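You operate a simulated robot arm through the tools that you are given. There is no shell and no other tool. Be economical: measure what you need, move in short steps, check, and stop when the job is done.

Carry out the task below with a simulated two-armed robot. There is one attempt and no reset: what you move stays moved.

Task
Pick up the white bottle that says "Gear oil" from the left bench with one hand, pass it to the other hand and put it on the bottom shelf of the right rack. Set down upright: white bottle.
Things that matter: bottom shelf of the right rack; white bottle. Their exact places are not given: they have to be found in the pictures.

It is judged by the outcome, as a careful person would: the job done as asked, and still so three seconds after it is handed in. It fails if anything else is knocked over, pushed out of place, dropped, spilled or broken.

Robot
Two 7-joint arms with two-finger parallel grippers on one trunk, on a base that drives. Base frame: it is fixed to the floor where the robot stands at the start and does not move with it; the origin is under the middle of the robot, x ahead of it, y to its left, z up; the surface under the hand at the start is at about z = 750. Units: mm, degrees, N and s.
The left shoulder is at the start at [159, 171, 1114], the right one opposite. With the tool pointing down near the work surface each hand reaches from about 440 to 940 mm from the robot's upright axis, wherever it stands, measured 20 degrees to its own side. Places, roughly: bottom shelf of the right rack [300, 3600, 300]. Payload 4.4 kg a hand.
The tool frame of a hand sits at the grasp point between the pads (the TCP): z along the fingers, y along the line on which they close. The tips reach 23 mm beyond it. The gripper opens to 94 mm. The fingers are 38 mm wide and 10 mm thick; the gripper's body (54 by 96 mm) begins 39 mm behind the TCP.
Orientation is told as [roll, pitch, yaw] about the base's x, y, z axes, in that order, counted from this pose: with the fingers straight down and closing along the base's y, the tool's x points along the base's -x, its y along +y and its z along -z.

Tools
- The arms move only by the tool apply_moves. It takes "left_increments", "right_increments" or both (then of equal length, played together; a hand with none holds still); each is a list of rows, each a list of 7 numbers: the shift along the base's x, y, z in mm, then the turn, a rotation vector about the base's x, y, z in degrees, then the opening in per cent of the stroke, from 0 (shut) to 100 (fully open). In form: [[tx, ty, tz, rx, ry, rz, gripper], ...]. A call has 1 to 10 rows; each row shifts and turns the commanded pose from where the row before left it. Rows are played at 5 a second. More than 50 mm and 8.6 degrees between two rows, or a gripper value outside its range, and nothing of the call is played. Where a pose cannot be reached the arm comes as near as it can. A force on the tool above 40 N (or 10 N above the force at the start of the call, whichever is more), or a blocked arm, ends the call early, and 0.2 s more pass. The fingers move at their own pace (about 72 mm/s each) and stop on an object; they squeeze with about 33 N. The grip force told is the motor's: it shows also when the fingers shut on nothing. Time passes only in rows, and 0.2 s behind the last, so rows that do not move let the fingers close. It gives the time, the measured TCP pose, the force on the tool (base axes), the opening and the grip force at its end, in the units of the frame above (readings bear some noise), with the torque about the TCP (base axes, N m) and any sound that the robot's microphone picked up.
- Cameras (640 x 400 px; columns grow to the right, rows downward): "scene" is now at [280.8, 29.7, 1252]; the picture's right is [0.32, -0.95, 0.00], its down [-0.51, -0.17, -0.84] and it looks along [0.80, 0.27, -0.54] (base axes); focal length 268 px, centre (320, 200). "left" rides on the left gripper at [86, -16, -75] in its tool frame; the picture's right is [0.18, 0.98, 0.00], its down [-0.58, 0.11, -0.81] and it looks along [-0.79, 0.15, 0.59] (tool axes); focal length 243 px, centre (320, 200). "right" rides on the right gripper at [86, 16, -75] in its tool frame; the picture's right is [-0.18, 0.98, 0.00], its down [-0.58, -0.11, -0.81] and it looks along [-0.79, -0.15, 0.59] (tool axes); focal length 243 px, centre (320, 200).
- get_image(camera): a new picture of that camera. The clock stands still meanwhile.
- raise_lower(by): slides the trunk up (or, below 0, down) by that many mm; the arms and the scene camera ride with it, the base frame stays. It gives what a move gives, with no picture.
- steer(legs): drives the robot by 1 to 6 legs, each [ahead, left, turn to the left] in mm, mm and degrees, along the robot's own axes; the way and the turn of a leg run together, so that a leg with both is an arc; at most 1500 mm and 180 degrees a leg. The arms and the cameras ride along, it lands a little off, and it stops where it bumps. It gives what a move gives.
- head_to(pan, tilt): turns the head with the scene camera to pan (to the left, within 80 degrees either way) and tilt (down, from -29 to 69), counted from straight ahead of the robot. It gives what a move gives.
- pixel_to_xyz(camera, pixels): for up to 12 pixels [column, row] of the newest picture of that camera ("zoom" is the newest enlarged one), the place [x, y, z] in the base frame of the surface seen there, good to about 2 mm. The clock stands still meanwhile.
- zoom(camera, box): a new picture of the part [left, top, right, bottom] of that camera's present view, enlarged. The clock stands still meanwhile.
- job_done(): hands the job in; it is judged then, once.

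Go step by step. Measure first, check grasps and placings, and put right what went wrong. The budget is 80 turns and 70 pictures, counting those below and the enlarged ones. Unless the task says otherwise, let go and move clear before handing in, and close with one line.

The tools are called after "Call:" as a command line: name --argument value ..., lists and objects as JSON in quotes. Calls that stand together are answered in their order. apply_moves: Moves the arms, as the interface text tells. Its arguments: {"type":"object","properties":{"left_increments":{"type":"array","items":{"type":"array","items":{"type":"number"}}},"right_increments":{"type":"array","items":{"type":"array","items":{"type":"number"}}}},"required":[]} The other tools are called the same way: raise_lower (by) slides the trunk up or down; steer (legs) drives the base; head_to (pan, tilt) turns the head that bears the scene camera; get_image (camera) takes a picture; pixel_to_xyz (camera, pixels) gives the place of the surface under pixels of a picture; zoom (camera, box) takes an enlarged picture of a part of a camera's view; job_done () hands the job in.

At the start:

```text
clock: 0.0
left_position: [456.3, 276.3, 1020.6]
left_orientation: [0.0, 0.0, 0.0]
left_wrist_force: [1.4, 0.4, 0.7]
left_torque: [0.01, -0.01, -0.03]
left_width: 93.6
left_grip_force: 0.1
right_position: [631.1, -77.1, 1059.9]
right_orientation: [0.0, 0.0, 0.0]
right_wrist_force: [0.2, 0.2, -0.7]
right_torque: [-0.02, 0.0, -0.02]
right_width: 93.8
right_grip_force: 0.1
trunk travel left (down, up): [-130.0, 258.0]
robot x, y, heading: [-3.9, 0.1, -0.1]
head pan, tilt: [18.6, 32.8]
```

scene: 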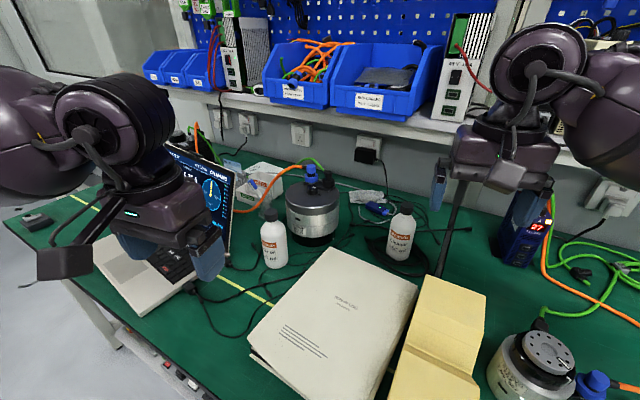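
right: 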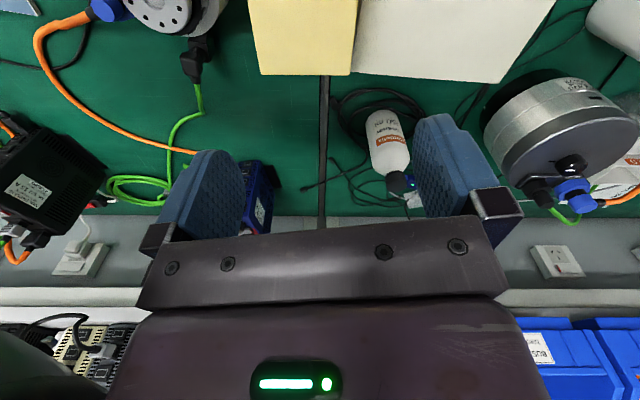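
left: 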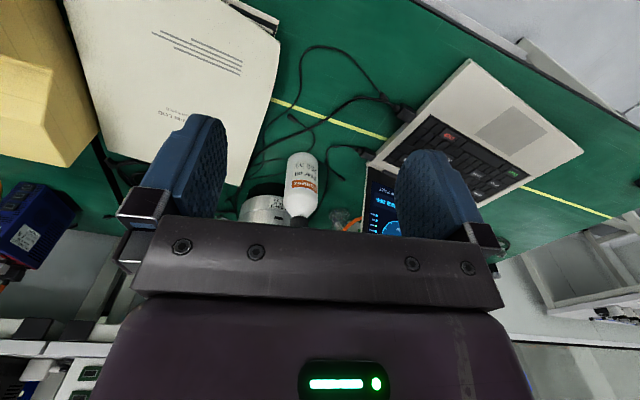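

Two white bottles are visible at scene pixels (273,240) and (400,233); I need to read both labels, so I zoom on each.

Call:
zoom --camera "scene" --box '[240, 200, 310, 275]'

Call:
zoom --camera "scene" --box '[365, 195, 435, 270]'

Call:
pixel_to_xyz --camera "scene" --pixels '[[273, 245], [271, 213], [275, 266], [400, 240], [406, 208], [397, 257], [312, 210], [260, 245], [287, 245]]'

```text
5.33 times, centred on (275, 238) of scene
```

zoom: 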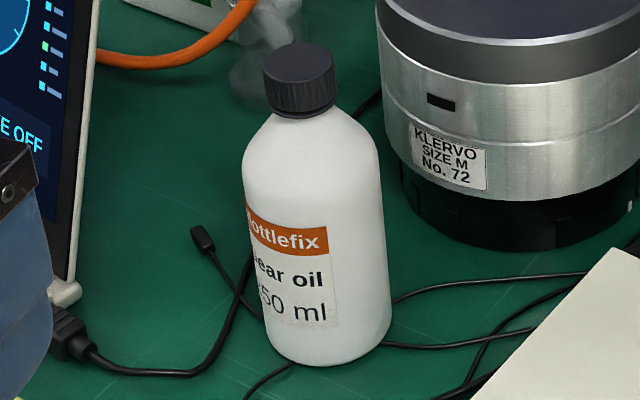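

```text
5.33 times, centred on (400, 232) of scene
```

zoom: 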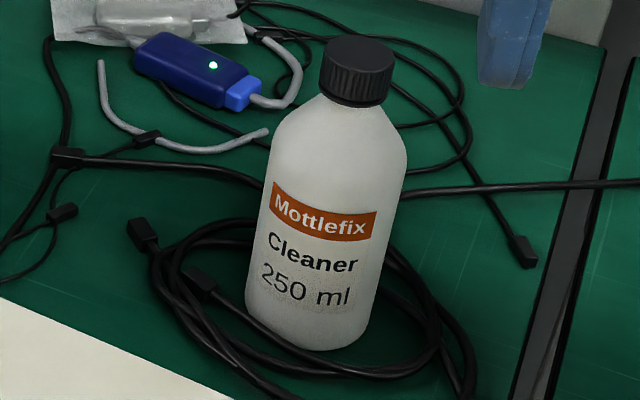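

```text
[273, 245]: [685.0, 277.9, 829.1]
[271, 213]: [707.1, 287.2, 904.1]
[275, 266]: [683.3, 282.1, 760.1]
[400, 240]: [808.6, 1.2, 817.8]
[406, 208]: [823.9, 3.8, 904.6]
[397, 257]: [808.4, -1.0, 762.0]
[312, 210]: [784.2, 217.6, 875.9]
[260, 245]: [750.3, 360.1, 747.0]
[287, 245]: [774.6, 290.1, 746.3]
```

Pixel (273,240) is the "Gear oil" bottle, around (711,292), top near z≈908; the other one is Cleaner. I measure the neighbours (screen, motor) and the bottle cap exactly before approaching.

Call:
pixel_to_xyz --camera "scene" --pixels '[[272, 209], [273, 218], [265, 240], [284, 240], [273, 225], [312, 166], [312, 190], [328, 180], [232, 178], [168, 145], [225, 255], [258, 185]]'

Call:
zoom --camera "left" --box '[220, 120, 420, 245]'

```text
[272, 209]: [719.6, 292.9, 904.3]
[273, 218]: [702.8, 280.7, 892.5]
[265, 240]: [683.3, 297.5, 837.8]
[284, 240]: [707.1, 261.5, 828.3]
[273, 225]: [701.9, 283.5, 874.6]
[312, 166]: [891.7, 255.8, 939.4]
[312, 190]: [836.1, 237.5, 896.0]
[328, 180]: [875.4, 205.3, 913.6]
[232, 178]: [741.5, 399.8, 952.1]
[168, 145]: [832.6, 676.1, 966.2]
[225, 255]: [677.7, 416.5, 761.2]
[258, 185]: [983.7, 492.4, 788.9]
```

```text
3.20 times, centred on (320, 182) of left
```

zoom: 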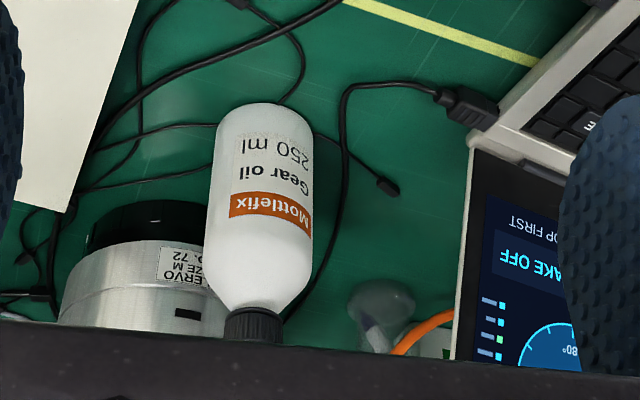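

Cap centre is about (715,291), top z 904, body Ø≈58; the screen edge is at y≈400 and motor top ≤ 940, so a straight-down cap grasp closing along y is clear. I move the left hand above the bottle.

Call:
apply_moves --left_increments '[[45, 2.5, 0, 0, 0, 0, 100], [45, 2.5, 0, 0, 0, 0, 100], [45, 2.5, 0, 0, 0, 0, 100], [45, 2.5, 0, 0, 0, 0, 100], [45, 2.5, 0, 0, 0, 0, 100], [34, 2.2, 0, 0, 0, 0, 100], [0, 0, 0, 0, 0, 0, 100]]'

Call:
get_image --camera "left"

Call:
get_image --camera "scene"

```text
clock: 1.6
left_position: [717.0, 291.6, 1020.7]
left_orientation: [0.1, 0.0, 0.0]
left_wrist_force: [-0.1, -1.0, 0.0]
left_torque: [0.04, 0.04, 0.02]
left_width: 94.0
left_grip_force: 0.1
right_position: [629.7, -76.8, 1059.2]
right_orientation: [0.0, -0.1, 0.0]
right_wrist_force: [0.5, -0.4, -0.4]
right_torque: [0.01, -0.01, -0.03]
right_width: 93.9
right_grip_force: 0.1
trunk travel left (down, up): [-130.0, 258.0]
robot x, y, heading: [-0.6, -0.6, -0.0]
head pan, tilt: [18.6, 32.8]
```

```text
63 pictures are left
```

left: 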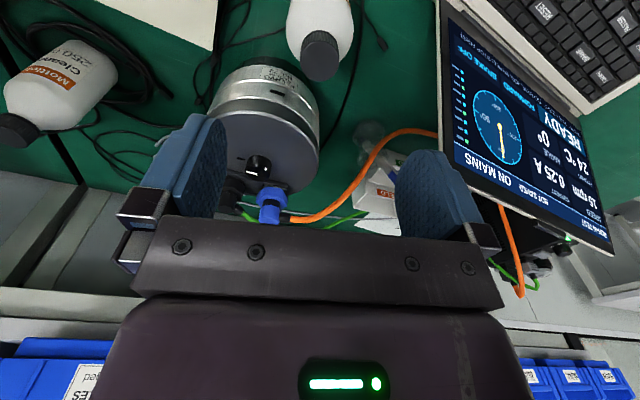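

```text
62 pictures are left
```

scene: 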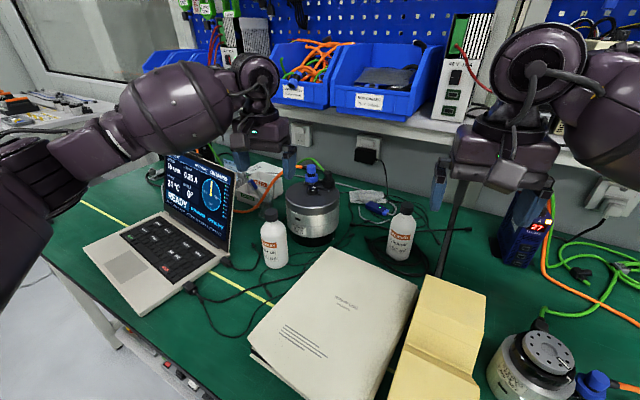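

The left camera sees the cap at (320,55); I check it with pixel lookups before descending.

Call:
pixel_to_xyz --camera "left" --pixels '[[320, 40], [320, 46], [308, 42], [332, 42], [320, 60], [452, 200], [440, 60], [605, 245], [258, 165]]'

Call:
zoom --camera "left" --box '[240, 0, 400, 100]'

```text
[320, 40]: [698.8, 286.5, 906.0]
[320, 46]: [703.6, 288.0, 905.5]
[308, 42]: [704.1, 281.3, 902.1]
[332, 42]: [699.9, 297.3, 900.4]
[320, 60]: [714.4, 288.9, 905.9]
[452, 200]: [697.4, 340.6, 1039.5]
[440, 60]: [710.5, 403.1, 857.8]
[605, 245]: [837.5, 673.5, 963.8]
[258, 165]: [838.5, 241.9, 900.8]
```

```text
4.00 times, centred on (320, 50) of left
```

zoom: 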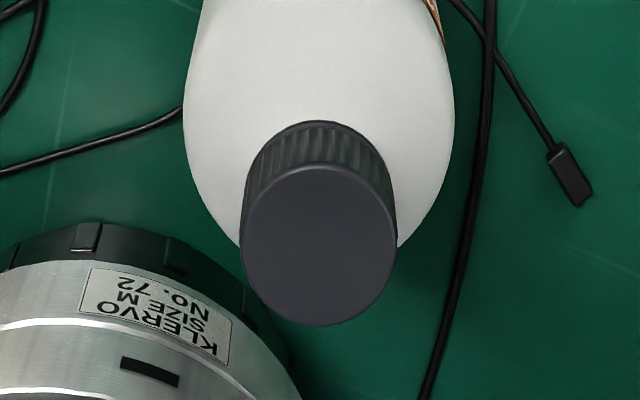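

Cap top centre is (715,289,906). I descend to TCP z≈897 and close.

Call:
apply_moves --left_increments '[[-2, -2, -30, 0, 0, 0, 100], [0, 0, -35, 0, 0, 0, 100], [0, 0, -30, 0, 0, 0, 100], [0, 0, -20, 0, 0, 0, 100], [0, 0, -9, 0, 0, 0, 100], [0, 0, 0, 0, 0, 0, 100]]'

Call:
apply_moves --left_increments '[[0, 0, 0, 0, 0, 0, 50], [0, 0, 0, 0, 0, 0, 25], [0, 0, 0, 0, 0, 0, 0], [0, 0, 0, 0, 0, 0, 0], [0, 0, 0, 0, 0, 0, 0]]'

Call:
get_image --camera "scene"

Call:
get_image --camera "left"

```text
clock: 3.0
left_position: [712.9, 290.1, 897.3]
left_orientation: [0.0, 0.0, 0.1]
left_wrist_force: [0.9, 0.6, 0.2]
left_torque: [-0.04, 0.0, -0.01]
left_width: 93.8
left_grip_force: 0.1
right_position: [631.3, -76.8, 1060.2]
right_orientation: [0.0, -0.1, 0.0]
right_wrist_force: [-0.2, -0.2, -0.5]
right_torque: [0.03, 0.01, -0.03]
right_width: 94.1
right_grip_force: 0.1
trunk travel left (down, up): [-130.0, 258.0]
robot x, y, heading: [-0.4, -0.7, -0.3]
head pan, tilt: [18.6, 32.8]
```

```text
clock: 4.2
left_position: [713.8, 289.7, 898.0]
left_orientation: [-0.1, -0.2, 0.0]
left_wrist_force: [1.0, 0.7, 7.4]
left_torque: [0.18, -0.13, -0.07]
left_width: 29.2
left_grip_force: 33.3
right_position: [630.5, -76.5, 1059.7]
right_orientation: [0.0, 0.0, 0.0]
right_wrist_force: [0.2, -0.3, -0.4]
right_torque: [-0.01, 0.0, 0.01]
right_width: 93.9
right_grip_force: 0.0
trunk travel left (down, up): [-130.0, 258.0]
robot x, y, heading: [-1.0, -3.7, -0.0]
head pan, tilt: [18.6, 32.8]
```

```text
60 pictures are left
```

scene: 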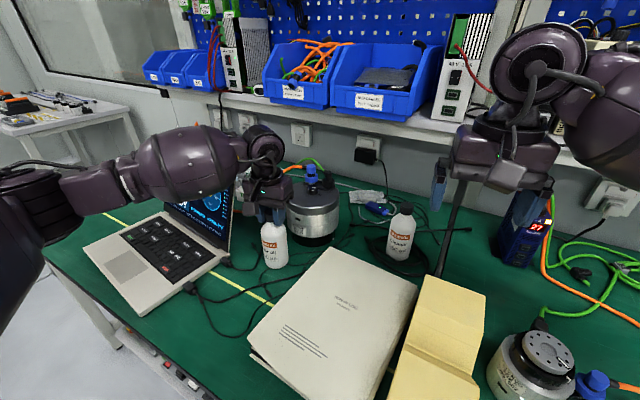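

```text
59 pictures are left
```

left: 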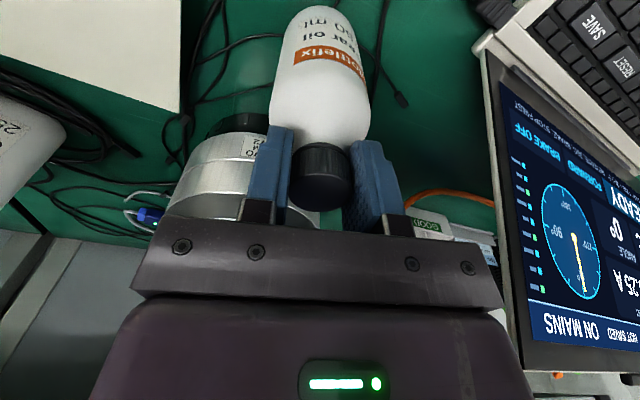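

Grip is solid on the cap (29 mm, 33 N). I lift straight up and bring it back toward the robot.

Call:
apply_moves --left_increments '[[0, 0, 20, 0, 0, 0, 0], [0, 0, 30, 0, 0, 0, 0], [0, 0, 40, 0, 0, 0, 0], [0, 0, 45, 0, 0, 0, 0], [0, 0, 45, 0, 0, 0, 0], [-15, 0, 45, 0, 0, 0, 0], [-45, -10, 0, 0, 0, 0, 0], [-45, -10, 0, 0, 0, 0, 0], [-45, -10, 0, 0, 0, 0, 0], [-45, -10, 0, 0, 0, 0, 0]]'

Call:
get_image --camera "left"

Call:
get_image --camera "scene"

```text
clock: 6.4
left_position: [519.0, 250.4, 1123.5]
left_orientation: [0.1, -0.1, 0.1]
left_wrist_force: [0.3, 0.2, -1.9]
left_torque: [-0.01, -0.01, 0.01]
left_width: 29.1
left_grip_force: 32.8
right_position: [631.4, -76.2, 1061.7]
right_orientation: [0.0, 0.0, 0.0]
right_wrist_force: [-0.3, 0.1, 0.0]
right_torque: [0.01, -0.02, 0.01]
right_width: 94.2
right_grip_force: 0.1
trunk travel left (down, up): [-130.0, 258.0]
robot x, y, heading: [-1.2, -0.4, 0.1]
head pan, tilt: [18.6, 32.8]
```

```text
58 pictures are left
```

left: 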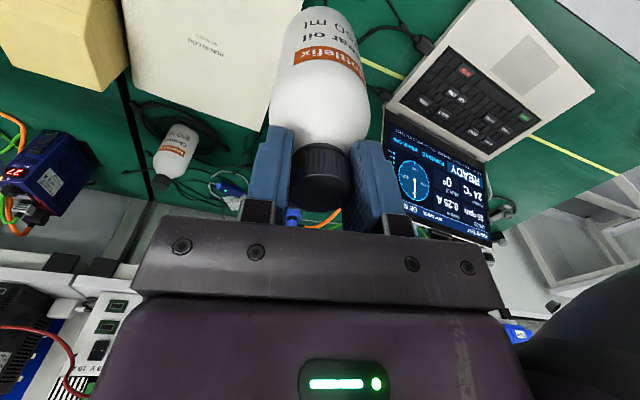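

```text
57 pictures are left
```

scene: 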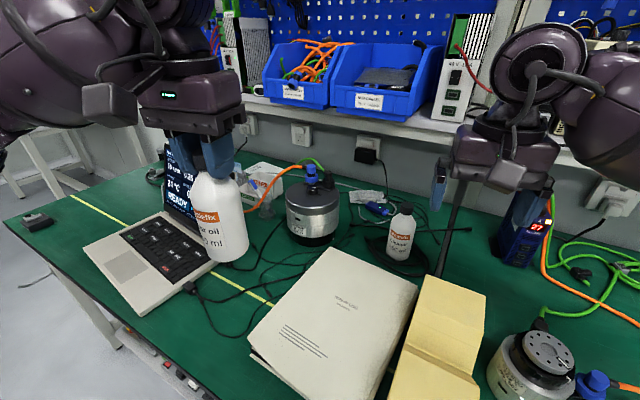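

The bottle hangs upright in the left hand. Before choosing the handover pose, I look left for the rack.

Call:
head_to --pan 75 --tilt 15

Call:
get_image --camera "scene"

```text
clock: 7.7
left_position: [520.4, 253.0, 1124.8]
left_orientation: [0.0, 0.0, 0.0]
left_wrist_force: [-0.5, 0.3, -2.0]
left_torque: [0.01, 0.0, 0.0]
left_width: 29.0
left_grip_force: 32.7
right_position: [630.5, -76.5, 1059.8]
right_orientation: [0.1, 0.0, 0.0]
right_wrist_force: [0.1, -0.7, 0.1]
right_torque: [0.0, 0.01, 0.01]
right_width: 94.3
right_grip_force: 0.1
trunk travel left (down, up): [-130.0, 258.0]
robot x, y, heading: [-3.6, 3.7, 0.0]
head pan, tilt: [75.0, 15.0]
```

```text
56 pictures are left
```

scene: 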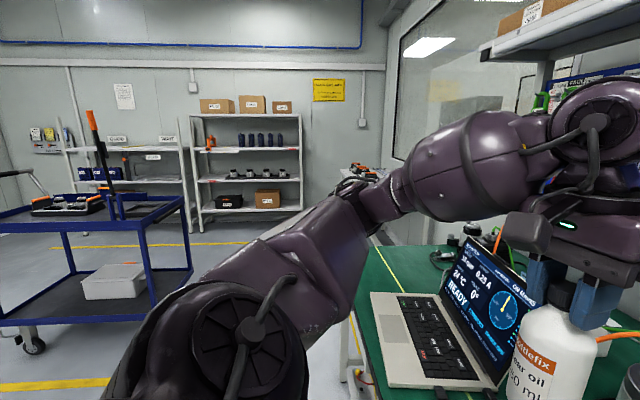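

Two racks on the far wall; the right one is at (250,165), bottom shelf around (250,207) with a black case and a carton. I zoom and measure.

Call:
zoom --camera "scene" --box '[180, 90, 320, 240]'

Call:
pixel_to_xyz --camera "scene" --pixels '[[210, 213], [250, 209], [295, 208], [213, 182], [250, 182], [295, 179], [230, 202], [267, 199], [196, 225], [303, 200], [190, 270], [120, 310]]'

```text
2.67 times, centred on (250, 165) of scene
```

zoom: 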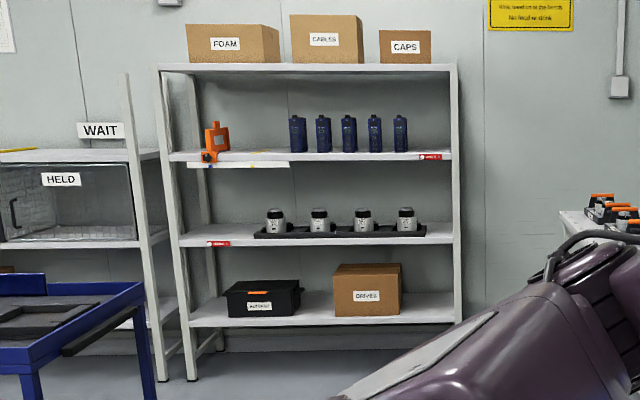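

```text
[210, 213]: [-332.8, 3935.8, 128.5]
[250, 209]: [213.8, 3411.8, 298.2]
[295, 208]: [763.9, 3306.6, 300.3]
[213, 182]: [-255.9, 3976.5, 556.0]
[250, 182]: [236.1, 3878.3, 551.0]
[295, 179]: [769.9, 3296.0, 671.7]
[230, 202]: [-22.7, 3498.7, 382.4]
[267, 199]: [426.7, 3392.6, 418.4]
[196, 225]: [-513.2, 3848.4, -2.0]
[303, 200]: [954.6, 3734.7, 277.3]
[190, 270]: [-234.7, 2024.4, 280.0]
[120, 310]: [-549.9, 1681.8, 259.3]
```

Bottom shelf is at z≈300 with a free spot right of the "DRIVES" carton (x≈550–750). I'll do the handover here: left holds the cap from above, right takes the body with fingers pointing forward and ~35° down. First pitch the right hand, turn the left hand so its camera faces away, and bring the bottle to the middle.

Call:
head_to --pan 5 --tilt 30

Call:
apply_moves --left_increments '[[5, 0, 0, 0, 0, -8, 0], [5, 0, 0, 0, 0, -8, 0], [5, 0, 0, 0, 0, -8, 0], [5, 0, 0, 0, 0, -8, 0], [5, 0, 0, 0, 0, -8, 0], [5, 0, 0, 0, 0, -8, 0], [5, 0, 0, 0, 0, -8, 0], [5, 0, 0, 0, 0, -8, 0]]' --right_increments '[[-20, -10, 0, 0, -7, 0, 100], [-20, -10, 0, 0, -7, 0, 100], [-20, -10, 0, 0, -7, 0, 100], [-20, -10, 0, 0, -7, 0, 100], [-20, -10, 0, 0, -7, 0, 100], [-20, -10, 0, 0, -7, 0, 100], [-20, -10, 0, 0, -7, 0, 100], [-20, 0, 0, 0, -6, 0, 100]]'

Call:
get_image --camera "scene"

```text
clock: 9.1
left_position: [520.3, 251.3, 1124.3]
left_orientation: [-0.1, 0.1, 0.0]
left_wrist_force: [-0.7, -0.8, -3.0]
left_torque: [0.01, 0.02, -0.01]
left_width: 28.9
left_grip_force: 32.6
right_position: [630.3, -78.1, 1060.2]
right_orientation: [-0.1, 0.1, 0.0]
right_wrist_force: [-0.7, 0.7, 0.2]
right_torque: [0.02, 0.0, -0.01]
right_width: 94.3
right_grip_force: 0.0
trunk travel left (down, up): [-130.0, 258.0]
robot x, y, heading: [1.0, 0.8, 0.0]
head pan, tilt: [5.0, 30.0]
```

```text
clock: 10.9
left_position: [554.2, 243.9, 1121.6]
left_orientation: [-0.1, 0.0, -64.0]
left_wrist_force: [0.3, 0.1, -2.9]
left_torque: [0.0, 0.01, -0.01]
left_width: 29.1
left_grip_force: 33.2
left hand out of reach, approached as far as the arm can: row 8
right_position: [570.0, -109.9, 1077.0]
right_orientation: [-0.1, -54.9, -0.1]
right_wrist_force: [0.3, 0.0, 0.8]
right_torque: [0.01, -0.03, 0.02]
right_width: 93.9
right_grip_force: 0.1
right hand out of reach, approached as far as the arm can: row 6, 7, 8
trunk travel left (down, up): [-130.0, 258.0]
robot x, y, heading: [-3.5, -0.5, -0.2]
head pan, tilt: [5.0, 30.0]
```

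```text
54 pictures are left
```

scene: 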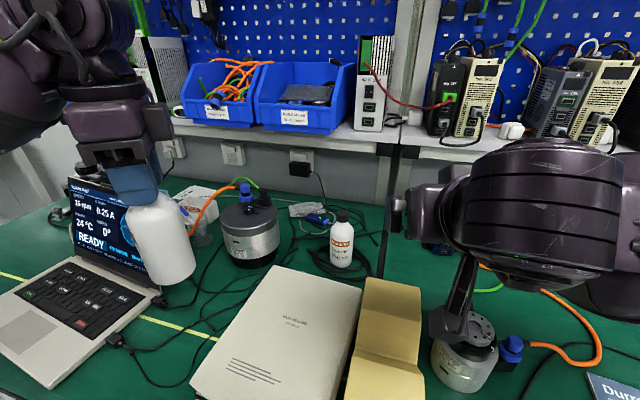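

Both orientations reached roughly (left yaw −64, right pitch −55). I bring the bottle to about (660,40), and shift the right hand in line with it at x≈570.

Call:
apply_moves --left_increments '[[18, -34, 0, 0, 0, 0, 0], [18, -34, 0, 0, 0, 0, 0], [18, -34, 0, 0, 0, 0, 0], [18, -34, 0, 0, 0, 0, 0], [18, -34, 0, 0, 0, 0, 0], [16, -34, 0, 0, 0, 0, 0], [0, 0, 0, 0, 0, 0, 0]]'

Call:
get_image --camera "scene"

Call:
get_image --camera "right"

```text
clock: 12.5
left_position: [659.9, 39.4, 1121.4]
left_orientation: [0.0, 0.0, -63.9]
left_wrist_force: [-0.3, 0.4, -2.7]
left_torque: [0.03, -0.02, 0.01]
left_width: 29.2
left_grip_force: 32.3
right_position: [569.7, -108.6, 1077.1]
right_orientation: [0.1, -55.0, -0.1]
right_wrist_force: [-0.3, -0.3, -0.9]
right_torque: [-0.01, 0.01, -0.03]
right_width: 94.1
right_grip_force: 0.1
trunk travel left (down, up): [-130.0, 258.0]
robot x, y, heading: [-1.4, 4.2, -0.2]
head pan, tilt: [5.0, 30.0]
```

```text
53 pictures are left
```

scene: 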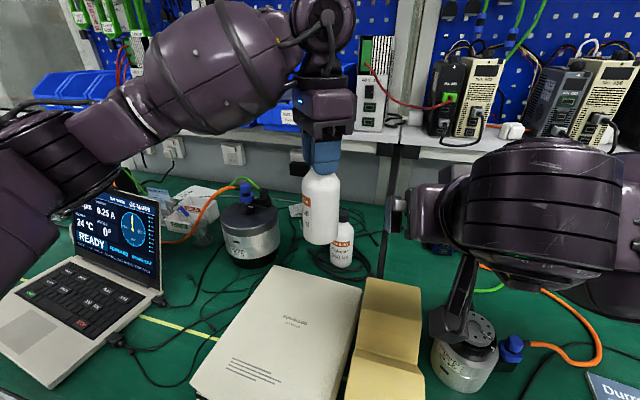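

```text
52 pictures are left
```

right: 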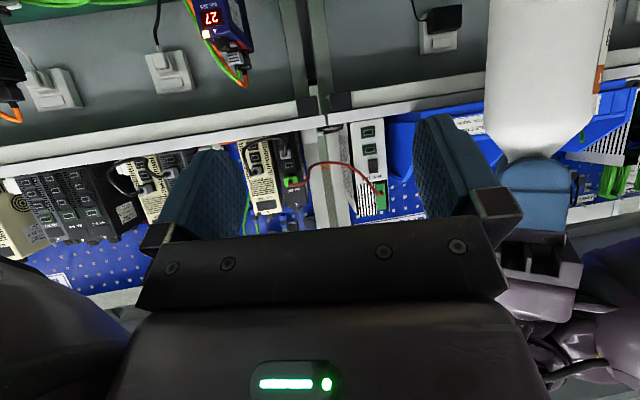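

The bottle hangs upright in front; I measure its body and bottom in the scene view.

Call:
pixel_to_xyz --camera "scene" --pixels '[[322, 190], [322, 210], [322, 230], [321, 242], [306, 215], [338, 215], [322, 178]]'

Call:
zoom --camera "scene" --box '[260, 100, 400, 250]'

```text
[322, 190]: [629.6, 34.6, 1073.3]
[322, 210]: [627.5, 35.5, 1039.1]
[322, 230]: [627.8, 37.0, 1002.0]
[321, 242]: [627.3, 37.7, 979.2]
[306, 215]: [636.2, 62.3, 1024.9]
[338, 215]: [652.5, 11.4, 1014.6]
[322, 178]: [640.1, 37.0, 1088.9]
```

```text
2.67 times, centred on (330, 175) of scene
```

zoom: 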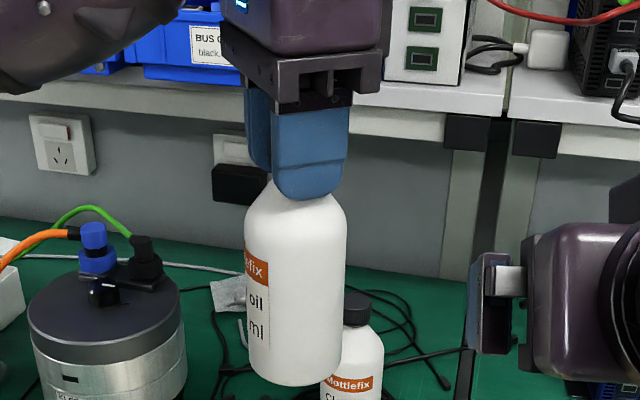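

Bottle axis is about (658,37), body z 974–1080. I bring the right hand laterally in line and lower to z≈1039.

Call:
apply_moves --right_increments '[[0, 20, -13, 0, 0, 0, 100], [0, 25, -13, 0, 0, 0, 100], [0, 25, -12, 0, 0, 0, 100], [0, 25, 0, 0, 0, 0, 100], [0, 25, 0, 0, 0, 0, 100], [0, 25, 0, 0, 0, 0, 100], [0, 0, 0, 0, 0, 0, 100]]'

Call:
get_image --camera "scene"

Call:
get_image --camera "right"

```text
clock: 14.1
left_position: [660.2, 39.9, 1119.7]
left_orientation: [-0.1, 0.0, -64.0]
left_wrist_force: [-0.2, -0.2, -2.3]
left_torque: [0.01, 0.01, -0.01]
left_width: 29.2
left_grip_force: 32.8
right_position: [568.6, 36.6, 1039.4]
right_orientation: [0.0, -55.0, -0.1]
right_wrist_force: [-0.7, -0.3, 1.1]
right_torque: [-0.01, -0.01, -0.02]
right_width: 94.0
right_grip_force: 0.1
trunk travel left (down, up): [-130.0, 258.0]
robot x, y, heading: [4.1, 1.0, 0.1]
head pan, tilt: [5.0, 30.0]
```

```text
50 pictures are left
```

scene: 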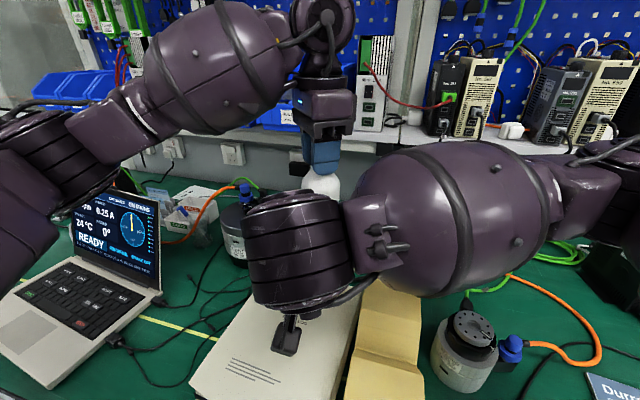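

```text
49 pictures are left
```

right: 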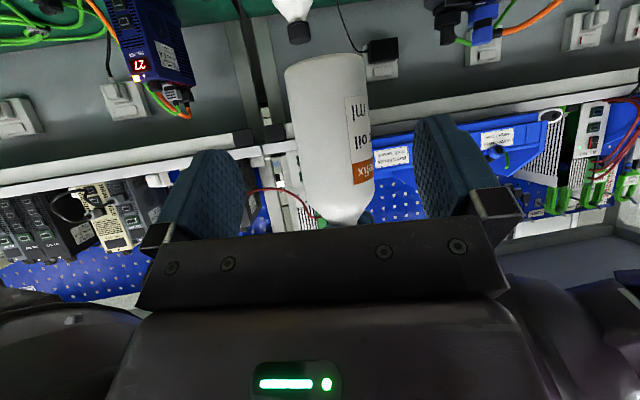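

Bottle sits centred between the right fingers (pixel 335 vs mid 332). I check the right wrist's clearance under the left gripper before advancing.

Call:
pixel_to_xyz --camera "scene" --pixels '[[295, 195], [330, 195], [250, 210], [345, 200], [320, 130], [305, 125], [375, 205], [315, 168]]'

```text
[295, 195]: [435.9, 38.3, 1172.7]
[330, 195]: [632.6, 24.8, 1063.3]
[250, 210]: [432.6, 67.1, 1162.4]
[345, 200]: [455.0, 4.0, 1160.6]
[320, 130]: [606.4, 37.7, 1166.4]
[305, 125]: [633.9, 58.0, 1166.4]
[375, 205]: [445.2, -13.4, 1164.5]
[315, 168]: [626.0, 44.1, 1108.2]
```

Wrist top front is at x≈455–480, left gripper front at x≈606, so advancing 77 mm leaves room. I advance and then close the right hand.

Call:
apply_moves --right_increments '[[20, 0, 0, 0, 0, 0, 100], [20, 0, 0, 0, 0, 0, 100], [20, 0, 0, 0, 0, 0, 100], [12, 0, 0, 0, 0, 0, 100], [5, 0, 0, 0, 0, 0, 100], [0, 0, 0, 0, 0, 0, 100]]'

Call:
get_image --camera "right"

Call:
get_image --camera "scene"

```text
clock: 15.3
left_position: [662.8, 42.9, 1120.3]
left_orientation: [0.3, -0.2, -63.4]
left_wrist_force: [5.9, 1.3, -1.4]
left_torque: [0.01, -0.02, -0.04]
left_width: 29.0
left_grip_force: 33.7
right_position: [642.3, 39.9, 1039.4]
right_orientation: [0.0, -54.8, 0.5]
right_wrist_force: [-5.0, -0.6, -1.4]
right_torque: [0.05, -0.38, 0.07]
right_width: 94.1
right_grip_force: 0.0
trunk travel left (down, up): [-130.0, 258.0]
robot x, y, heading: [-2.2, 0.9, -0.0]
head pan, tilt: [5.0, 30.0]
stopped in row 6 (left hand): the force on the tool passed its limit at 43 N (the readings are from after the stop); the commanded pose is now the measured one
```

```text
48 pictures are left
```

right: 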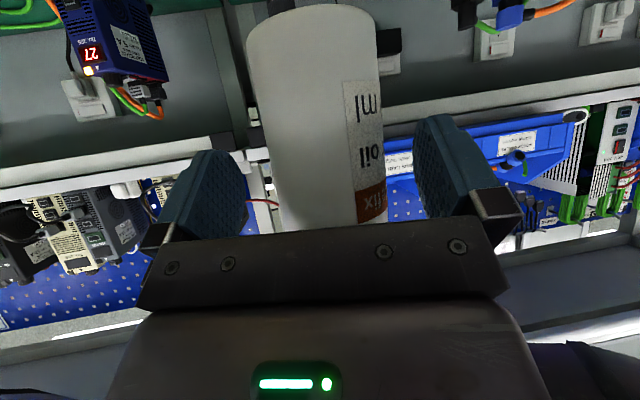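

```text
47 pictures are left
```

scene: 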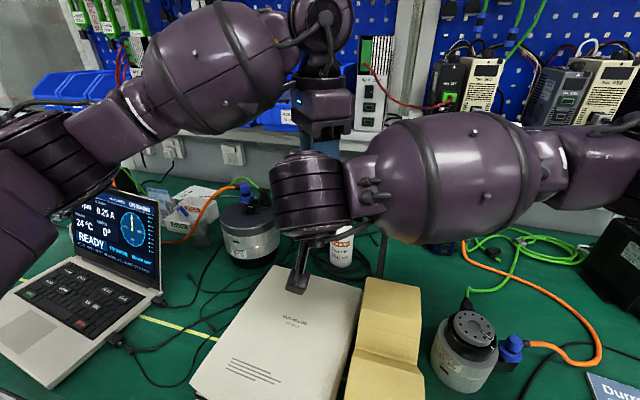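

The right palm touched the bottle at x≈645 before the axis was deep enough. I back off 5 mm, flatten the right hand by 7° (gives palm room), then advance gently.

Call:
apply_moves --right_increments '[[-6, 0, 0, 0, 0, 0, 100], [0, 0, 0, 0, -4, 0, 100], [0, 0, 0, 0, -4, 0, 100], [4, 0, 0, 0, 0, 0, 100], [3, 0, 0, 0, 0, 0, 100], [0, 0, 0, 0, 0, 0, 100]]'

```text
clock: 16.7
left_position: [662.2, 41.7, 1119.7]
left_orientation: [0.3, -0.1, -63.5]
left_wrist_force: [-0.6, 0.1, -2.2]
left_torque: [-0.01, 0.01, 0.0]
left_width: 29.0
left_grip_force: 32.8
right_position: [645.2, 38.1, 1039.7]
right_orientation: [-0.2, -62.9, 0.7]
right_wrist_force: [0.0, 0.2, 0.0]
right_torque: [0.0, -0.01, -0.01]
right_width: 93.8
right_grip_force: 0.1
trunk travel left (down, up): [-130.0, 258.0]
robot x, y, heading: [1.2, 3.0, -0.1]
head pan, tilt: [5.0, 30.0]
```

No contact now at x=645. I advance 3 mm more and close the right hand gradually.

Call:
apply_moves --right_increments '[[3, 2, 0, 0, 0, 0, 100], [0, 0, 0, 0, 0, 0, 75], [0, 0, 0, 0, 0, 0, 66], [0, 0, 0, 0, 0, 0, 60], [0, 0, 0, 0, 0, 0, 50], [0, 0, 0, 0, 0, 0, 0], [0, 0, 0, 0, 0, 0, 0]]'

Call:
get_image --camera "right"

```text
clock: 18.3
left_position: [661.7, 40.9, 1119.1]
left_orientation: [0.2, -0.1, -63.5]
left_wrist_force: [-1.7, -8.6, -1.9]
left_torque: [-0.63, -0.07, -0.22]
left_width: 28.9
left_grip_force: 33.3
right_position: [647.5, 40.2, 1038.4]
right_orientation: [-0.2, -62.9, 0.7]
right_wrist_force: [1.6, 8.8, -0.5]
right_torque: [-0.13, 0.27, 0.34]
right_width: 58.6
right_grip_force: 33.2
trunk travel left (down, up): [-130.0, 258.0]
robot x, y, heading: [-0.9, -1.6, 0.1]
head pan, tilt: [5.0, 30.0]
```

```text
46 pictures are left
```

right: 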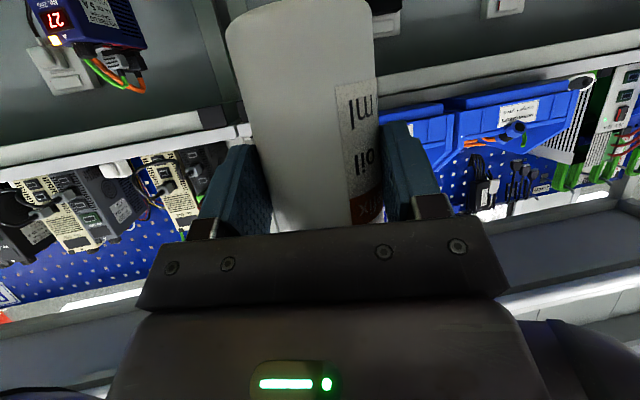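

Right holds the body (58.6 mm, 33 N). I open the left slightly and lift it straight off.

Call:
apply_moves --left_increments '[[0, 0, 0, 0, 0, 0, 42], [0, 0, 0, 0, 0, 0, 52], [0, 0, 0, 0, 0, 0, 52], [0, 0, 20, 0, 0, 0, 52], [0, 0, 30, 0, 0, 0, 52], [0, 0, 30, 0, 0, 0, 52]]'

Call:
get_image --camera "scene"

Call:
get_image --camera "right"

```text
clock: 19.7
left_position: [662.3, 40.5, 1202.3]
left_orientation: [0.4, -0.2, -63.4]
left_wrist_force: [-0.6, 0.1, 0.0]
left_torque: [-0.01, -0.01, -0.01]
left_width: 49.0
left_grip_force: 0.1
right_position: [647.5, 39.2, 1039.7]
right_orientation: [-0.2, -62.8, 0.6]
right_wrist_force: [-0.7, 0.1, -2.4]
right_torque: [-0.02, 0.06, 0.0]
right_width: 58.8
right_grip_force: 32.7
trunk travel left (down, up): [-130.0, 258.0]
robot x, y, heading: [3.0, 0.2, -0.1]
head pan, tilt: [5.0, 30.0]
```

```text
45 pictures are left
```

scene: 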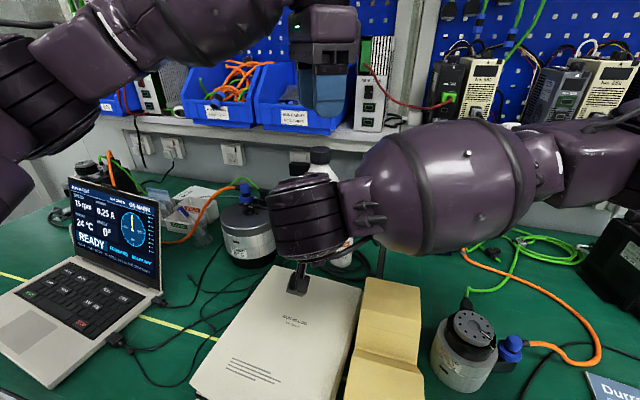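

```text
44 pictures are left
```

right: 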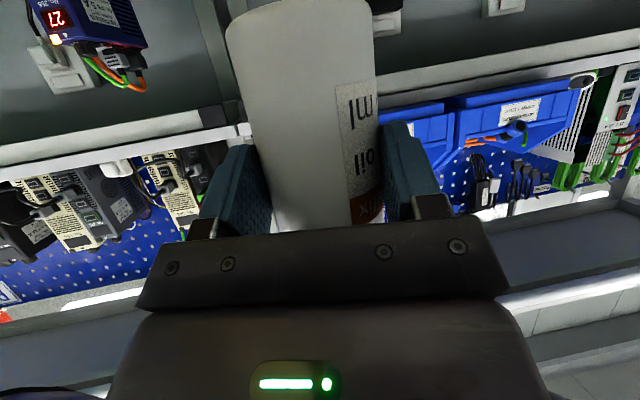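

Handover done; right bears −2.4 N of bottle weight. I retract the left hand to its own side and pull the right hand slightly back.

Call:
apply_moves --left_increments '[[0, 25, 0, 0, 0, 8, 52], [0, 30, 0, 0, 0, 8, 52], [-20, 30, 0, 0, 0, 8, 52], [-30, 30, 0, 0, 0, 8, 52], [-30, 30, 0, 0, 0, 8, 30], [-30, 30, 0, 0, 0, 8, 10], [-40, 30, -20, 0, 0, 8, 0], [-40, 20, -20, 0, 0, 8, 0]]' --right_increments '[[0, 0, 10, 0, 0, 0, 0], [0, -10, 10, 0, 0, 0, 0], [0, -15, 10, 0, 0, 0, 0], [-10, -15, 0, 0, 0, 0, 0], [-10, -15, 0, 0, 0, 0, 0], [-10, -15, 0, 0, 0, 0, 0], [-10, -15, 0, 0, 0, 0, 0], [-10, -15, 0, 0, 0, 0, 0]]'

Call:
head_to --pan 75 --tilt 35

Call:
get_image --camera "scene"

```text
refused: row 7 steps farther than a row can; nothing moved
```

```text
clock: 21.1
left_position: [663.6, 40.8, 1200.8]
left_orientation: [0.2, -0.1, -63.3]
left_wrist_force: [-0.5, 0.0, -0.1]
left_torque: [0.03, 0.03, -0.01]
left_width: 48.6
left_grip_force: 0.1
right_position: [647.4, 39.4, 1039.4]
right_orientation: [-0.1, -62.9, 0.7]
right_wrist_force: [1.1, 0.0, -2.2]
right_torque: [0.01, 0.09, 0.01]
right_width: 58.8
right_grip_force: 32.6
trunk travel left (down, up): [-130.0, 258.0]
robot x, y, heading: [0.8, 1.7, -0.0]
head pan, tilt: [75.0, 35.0]
```

```text
43 pictures are left
```

scene: 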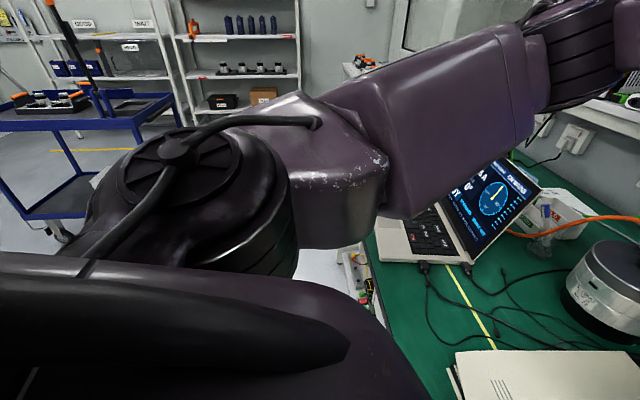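

One row was too long, so nothing moved. I resend with shorter steps.

Call:
apply_moves --left_increments '[[0, 25, 0, 0, 0, 8, 52], [0, 30, 0, 0, 0, 8, 52], [-20, 30, 0, 0, 0, 8, 52], [-30, 30, 0, 0, 0, 8, 52], [-30, 30, 0, 0, 0, 8, 30], [-30, 30, 0, 0, 0, 8, 10], [-30, 30, -10, 0, 0, 8, 0], [-30, 20, -20, 0, 0, 8, 0]]' --right_increments '[[0, 0, 10, 0, 0, 0, 0], [0, -10, 10, 0, 0, 0, 0], [0, -15, 10, 0, 0, 0, 0], [-10, -15, 0, 0, 0, 0, 0], [-10, -15, 0, 0, 0, 0, 0], [-10, -15, 0, 0, 0, 0, 0], [-10, -15, 0, 0, 0, 0, 0], [-10, -15, 0, 0, 0, 0, 0]]'

Call:
get_image --camera "scene"

```text
clock: 22.9
left_position: [492.0, 264.7, 1170.4]
left_orientation: [0.3, -0.2, 0.7]
left_wrist_force: [0.9, -0.9, -0.7]
left_torque: [0.0, -0.01, -0.01]
left_width: 0.0
left_grip_force: 33.1
right_position: [595.8, -60.0, 1070.9]
right_orientation: [-0.1, -63.1, 0.7]
right_wrist_force: [-1.0, -0.9, -2.4]
right_torque: [0.01, 0.0, -0.01]
right_width: 58.7
right_grip_force: 33.2
trunk travel left (down, up): [-130.0, 258.0]
robot x, y, heading: [3.7, -0.1, -0.1]
head pan, tilt: [75.0, 35.0]
```

```text
42 pictures are left
```

scene: 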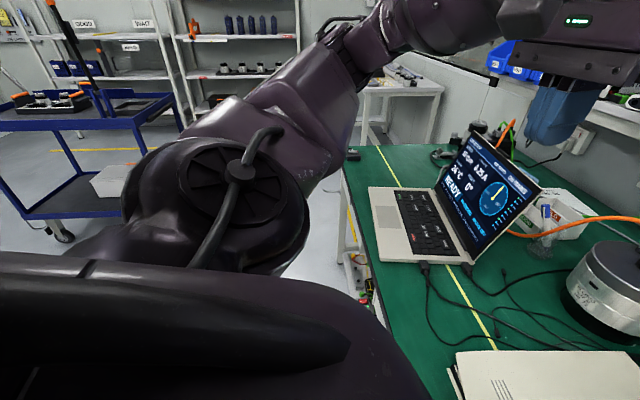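

I measure the bench front edge, its far end, the second table and the cart to plan the drive.

Call:
pixel_to_xyz --camera "scene" --pixels '[[400, 340], [350, 200], [345, 160], [420, 148], [364, 92], [440, 90], [60, 237], [130, 190], [172, 100], [130, 122], [330, 230], [350, 280]]'

```text
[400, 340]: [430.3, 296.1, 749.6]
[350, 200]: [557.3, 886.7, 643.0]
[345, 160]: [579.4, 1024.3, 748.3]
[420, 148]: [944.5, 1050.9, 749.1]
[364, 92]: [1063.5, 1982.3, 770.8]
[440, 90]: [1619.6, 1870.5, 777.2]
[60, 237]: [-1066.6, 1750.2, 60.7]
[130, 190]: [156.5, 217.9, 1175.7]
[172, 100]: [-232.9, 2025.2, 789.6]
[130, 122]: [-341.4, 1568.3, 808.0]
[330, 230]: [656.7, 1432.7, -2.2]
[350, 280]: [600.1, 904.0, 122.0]
```

The scene is turned about −11°: rack inward heading ≈79°; cart edge near x≈−333 at y=1600, bench corner (580,1024). I back off 150 mm, turn left 79°, and drive 1200 mm along the aisle.

Call:
head_to --pan 0 --tilt 25

Call:
steer --legs '[[-150, 0, 0], [0, 0, 79], [1200, 0, 0]]'

Call:
get_image --camera "scene"

Call:
get_image --camera "right"

```text
clock: 24.4
left_position: [493.7, 265.9, 1168.6]
left_orientation: [0.2, -0.2, 0.5]
left_wrist_force: [-0.5, 0.3, -0.5]
left_torque: [0.01, -0.02, -0.03]
left_width: 0.0
left_grip_force: 32.7
right_position: [597.9, -60.6, 1070.0]
right_orientation: [-0.2, -62.8, 0.7]
right_wrist_force: [-0.1, 0.1, -2.2]
right_torque: [0.02, 0.02, -0.02]
right_width: 58.7
right_grip_force: 33.0
trunk travel left (down, up): [-130.0, 258.0]
robot x, y, heading: [2.2, 3.6, 0.3]
head pan, tilt: [0.0, 25.0]
```

```text
clock: 34.9
left_position: [-89.3, 1723.6, 1170.1]
left_orientation: [0.3, 0.0, 79.7]
left_wrist_force: [0.7, 0.1, -0.9]
left_torque: [-0.01, 0.02, 0.01]
left_width: 0.2
left_grip_force: 33.0
right_position: [248.3, 1763.7, 1068.9]
right_orientation: [-0.2, -62.9, 79.8]
right_wrist_force: [0.7, 0.4, -3.4]
right_torque: [-0.03, 0.04, 0.0]
right_width: 58.3
right_grip_force: 32.9
trunk travel left (down, up): [-130.0, 258.0]
robot x, y, heading: [79.2, 1188.4, 79.1]
head pan, tilt: [0.0, 25.0]
```

```text
41 pictures are left
```

scene: 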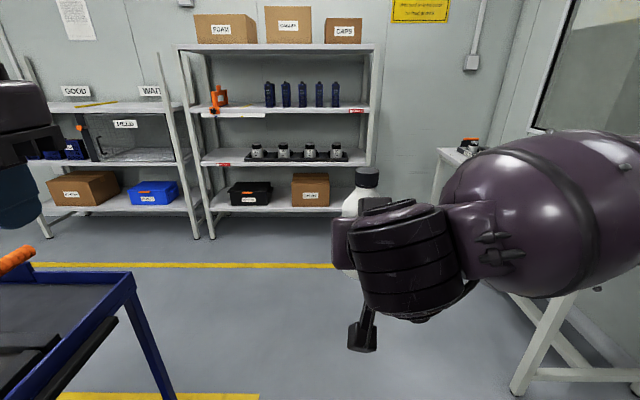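

```text
40 pictures are left
```

right: 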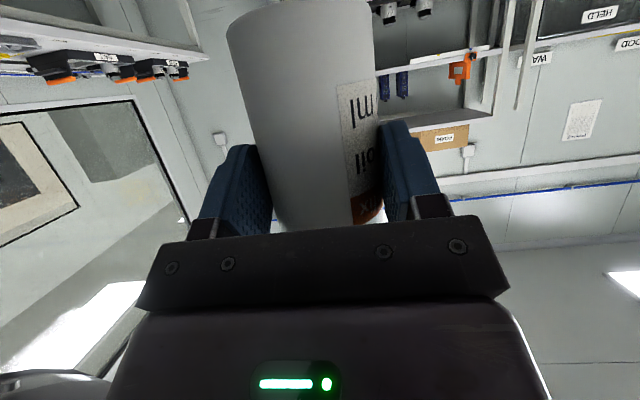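

The rack is ahead; the cart with an orange handle is to the left. I measure the handle, cart corner and rack features.

Call:
pixel_to_xyz --camera "scene" --pixels '[[20, 258], [125, 275], [170, 385], [260, 210], [320, 208], [340, 206], [329, 200], [294, 200], [238, 207], [345, 165], [270, 207], [368, 160]]'

Call:
zoom --camera "scene" --box '[190, 130, 390, 250]'

```text
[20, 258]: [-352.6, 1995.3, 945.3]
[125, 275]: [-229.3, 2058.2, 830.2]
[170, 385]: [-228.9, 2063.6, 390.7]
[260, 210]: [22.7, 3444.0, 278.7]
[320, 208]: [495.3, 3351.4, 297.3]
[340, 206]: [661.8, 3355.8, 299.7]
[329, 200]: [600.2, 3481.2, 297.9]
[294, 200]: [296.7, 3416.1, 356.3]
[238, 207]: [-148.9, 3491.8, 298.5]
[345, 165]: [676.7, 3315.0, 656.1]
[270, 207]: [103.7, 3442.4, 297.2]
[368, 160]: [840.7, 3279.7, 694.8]
```

```text
3.20 times, centred on (290, 190) of scene
```

zoom: 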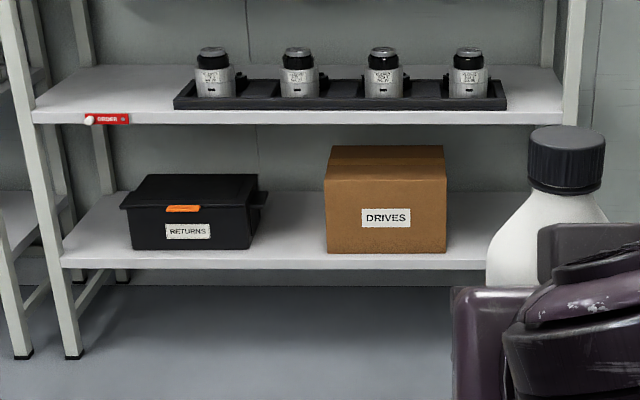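

Free spot right of the carton (x≈600–830), front edge y≈3305 there, second shelf at z≈650. I drive 1310 mm closer, stopping short to lower the arm before insertion.

Call:
steer --legs '[[700, -10, 0], [610, -10, 0]]'

Call:
raise_lower --by -130

Call:
get_image --camera "scene"

```text
clock: 41.8
left_position: [169.8, 3014.7, 1169.7]
left_orientation: [0.3, -0.1, 80.2]
left_wrist_force: [-0.2, 0.2, -0.9]
left_torque: [0.01, 0.0, -0.01]
left_width: 0.1
left_grip_force: 33.0
right_position: [508.7, 3056.9, 1070.3]
right_orientation: [-0.2, -62.9, 80.4]
right_wrist_force: [-0.2, -0.2, -3.1]
right_torque: [-0.06, 0.03, -0.04]
right_width: 58.6
right_grip_force: 33.0
trunk travel left (down, up): [-130.0, 258.0]
robot x, y, heading: [340.2, 2480.3, 79.9]
head pan, tilt: [0.0, 25.0]
```

```text
clock: 43.4
left_position: [169.5, 3011.8, 1041.1]
left_orientation: [0.1, -0.2, 80.2]
left_wrist_force: [0.1, 0.6, -0.3]
left_torque: [0.0, -0.01, -0.02]
left_width: 0.2
left_grip_force: 32.8
right_position: [513.3, 3079.4, 832.2]
right_orientation: [0.2, -47.3, 80.1]
right_wrist_force: [0.2, -0.3, -2.7]
right_torque: [-0.06, 0.0, 0.01]
right_width: 58.4
right_grip_force: 32.9
trunk travel left (down, up): [0.0, 388.0]
robot x, y, heading: [342.0, 2480.5, 79.5]
head pan, tilt: [0.0, 25.0]
```

```text
38 pictures are left
```

scene: 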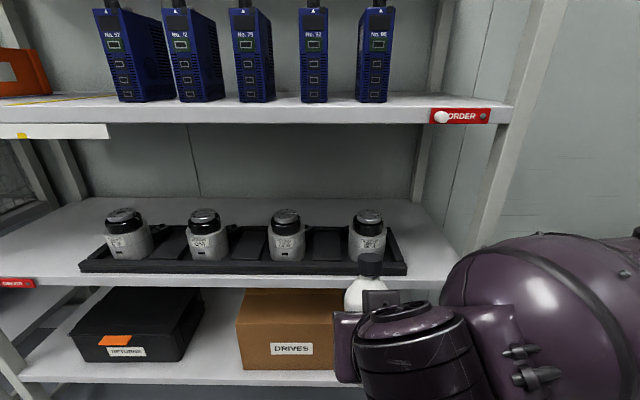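

The right hand ended lower than expected (z 832, pitch −47 instead of −63). I play a still row to see the settled state.

Call:
apply_moves --right_increments '[[0, 0, 0, 0, 0, 0, 0]]'

Call:
get_image --camera "right"

```text
clock: 43.8
left_position: [168.5, 3012.6, 1040.2]
left_orientation: [0.2, -0.2, 80.2]
left_wrist_force: [0.2, -0.7, 0.2]
left_torque: [0.01, 0.0, 0.0]
left_width: 0.1
left_grip_force: 32.8
right_position: [513.0, 3079.1, 831.0]
right_orientation: [0.1, -47.2, 80.1]
right_wrist_force: [0.4, 0.0, -2.8]
right_torque: [-0.07, 0.0, -0.02]
right_width: 58.3
right_grip_force: 32.8
trunk travel left (down, up): [0.0, 388.0]
robot x, y, heading: [343.6, 2482.2, 79.4]
head pan, tilt: [0.0, 25.0]
```

```text
37 pictures are left
```

right: 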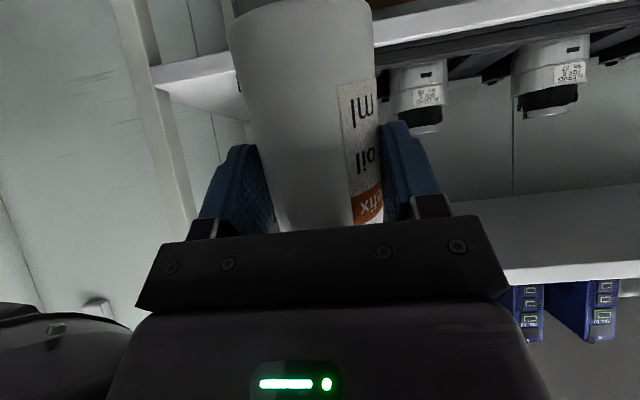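

The arm just settled lower; I retract the left hand 70 mm, and lower the right hand while restoring the pitch and moving 90 mm to the robot's right.

Call:
apply_moves --left_increments '[[-4, -20, 0, 0, 0, 0, 0], [-5, -25, 0, 0, 0, 0, 0], [-5, -25, 0, 0, 0, 0, 0], [0, 0, 0, 0, 0, 0, 0], [0, 0, 0, 0, 0, 0, 0], [0, 0, 0, 0, 0, 0, 0]]' --right_increments '[[15, -3, -40, 3.9, -0.7, 0, 0], [15, -3, -40, 3.9, -0.7, 0, 0], [15, -3, -40, 3.9, -0.7, 0, 0], [15, -3, -40, 3.9, -0.7, 0, 0], [15, -3, -40, 0, 0, 0, 0], [15, -3, -40, 0, 0, 0, 0]]'

Call:
get_image --camera "scene"

```text
clock: 45.2
left_position: [161.1, 2955.4, 1037.6]
left_orientation: [1.0, 0.1, 79.4]
left_wrist_force: [-0.3, 0.2, 0.1]
left_torque: [0.0, 0.03, 0.0]
left_width: 0.1
left_grip_force: 33.2
left hand out of reach, approached as far as the arm can: row 3
right_position: [533.8, 3061.5, 610.7]
right_orientation: [-0.5, -63.0, 80.3]
right_wrist_force: [0.2, -0.3, -3.0]
right_torque: [-0.06, 0.0, 0.04]
right_width: 58.6
right_grip_force: 33.3
right hand out of reach, approached as far as the arm can: row 4, 5, 6
trunk travel left (down, up): [0.0, 388.0]
robot x, y, heading: [340.4, 2480.8, 79.6]
head pan, tilt: [0.0, 25.0]
```

```text
36 pictures are left
```

scene: 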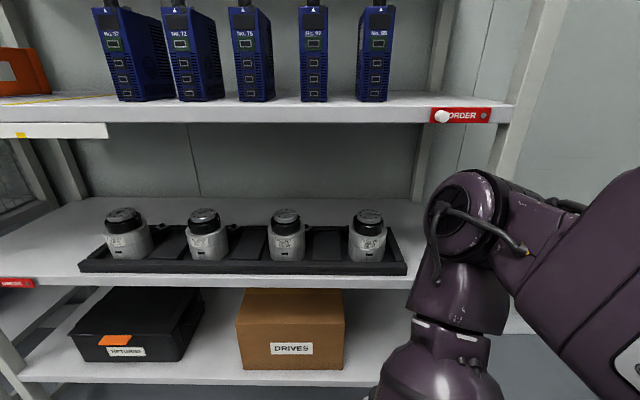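

Near-limit because the arm is folded close in; extending forward while lowering should help. I back the base off 180 mm to keep clear of the shelf edge, then extend forward and down.

Call:
steer --legs '[[-180, 0, 0]]'

Call:
apply_moves --right_increments '[[5, 30, 0, 0, 0, 0, 0], [5, 30, -20, 0, 0, 0, 0], [5, 30, -30, 0, 0, 0, 0], [5, 30, -30, 0, 0, 0, 0], [0, 0, -35, 0, 0, 0, 0], [0, 0, -35, 0, 0, 0, 0], [0, 0, 0, 0, 0, 0, 0]]'

Call:
get_image --camera "scene"

```text
clock: 46.7
left_position: [128.6, 2776.6, 1038.1]
left_orientation: [0.9, -0.1, 79.4]
left_wrist_force: [0.2, -0.5, 0.5]
left_torque: [0.01, -0.02, 0.03]
left_width: 0.0
left_grip_force: 33.3
right_position: [502.3, 2884.4, 612.4]
right_orientation: [-0.4, -62.9, 80.1]
right_wrist_force: [-0.5, 0.3, -3.0]
right_torque: [-0.05, 0.04, -0.02]
right_width: 58.4
right_grip_force: 33.0
trunk travel left (down, up): [0.0, 388.0]
robot x, y, heading: [309.1, 2306.0, 79.8]
head pan, tilt: [0.0, 25.0]
```

```text
clock: 48.3
left_position: [126.8, 2778.7, 1038.8]
left_orientation: [0.9, 0.0, 79.4]
left_wrist_force: [0.1, -0.8, -1.1]
left_torque: [0.01, -0.01, -0.02]
left_width: 0.0
left_grip_force: 33.0
right_position: [465.9, 3009.9, 482.3]
right_orientation: [-0.8, -62.7, 80.1]
right_wrist_force: [0.3, -1.2, -2.7]
right_torque: [-0.03, 0.04, 0.02]
right_width: 58.4
right_grip_force: 33.2
right hand out of reach, approached as far as the arm can: row 2, 3, 4, 5, 6
trunk travel left (down, up): [0.0, 388.0]
robot x, y, heading: [314.3, 2299.9, 79.8]
head pan, tilt: [0.0, 25.0]
```

```text
35 pictures are left
```

scene: 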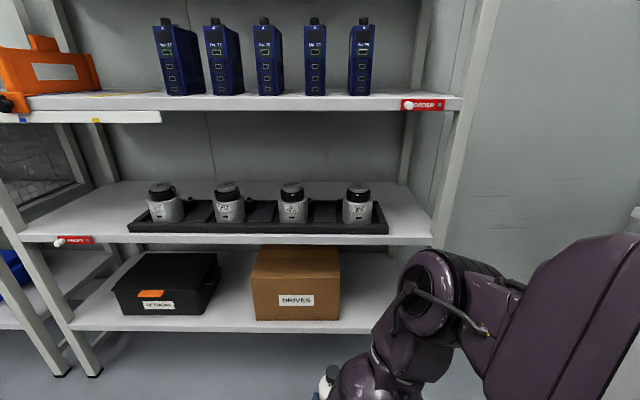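

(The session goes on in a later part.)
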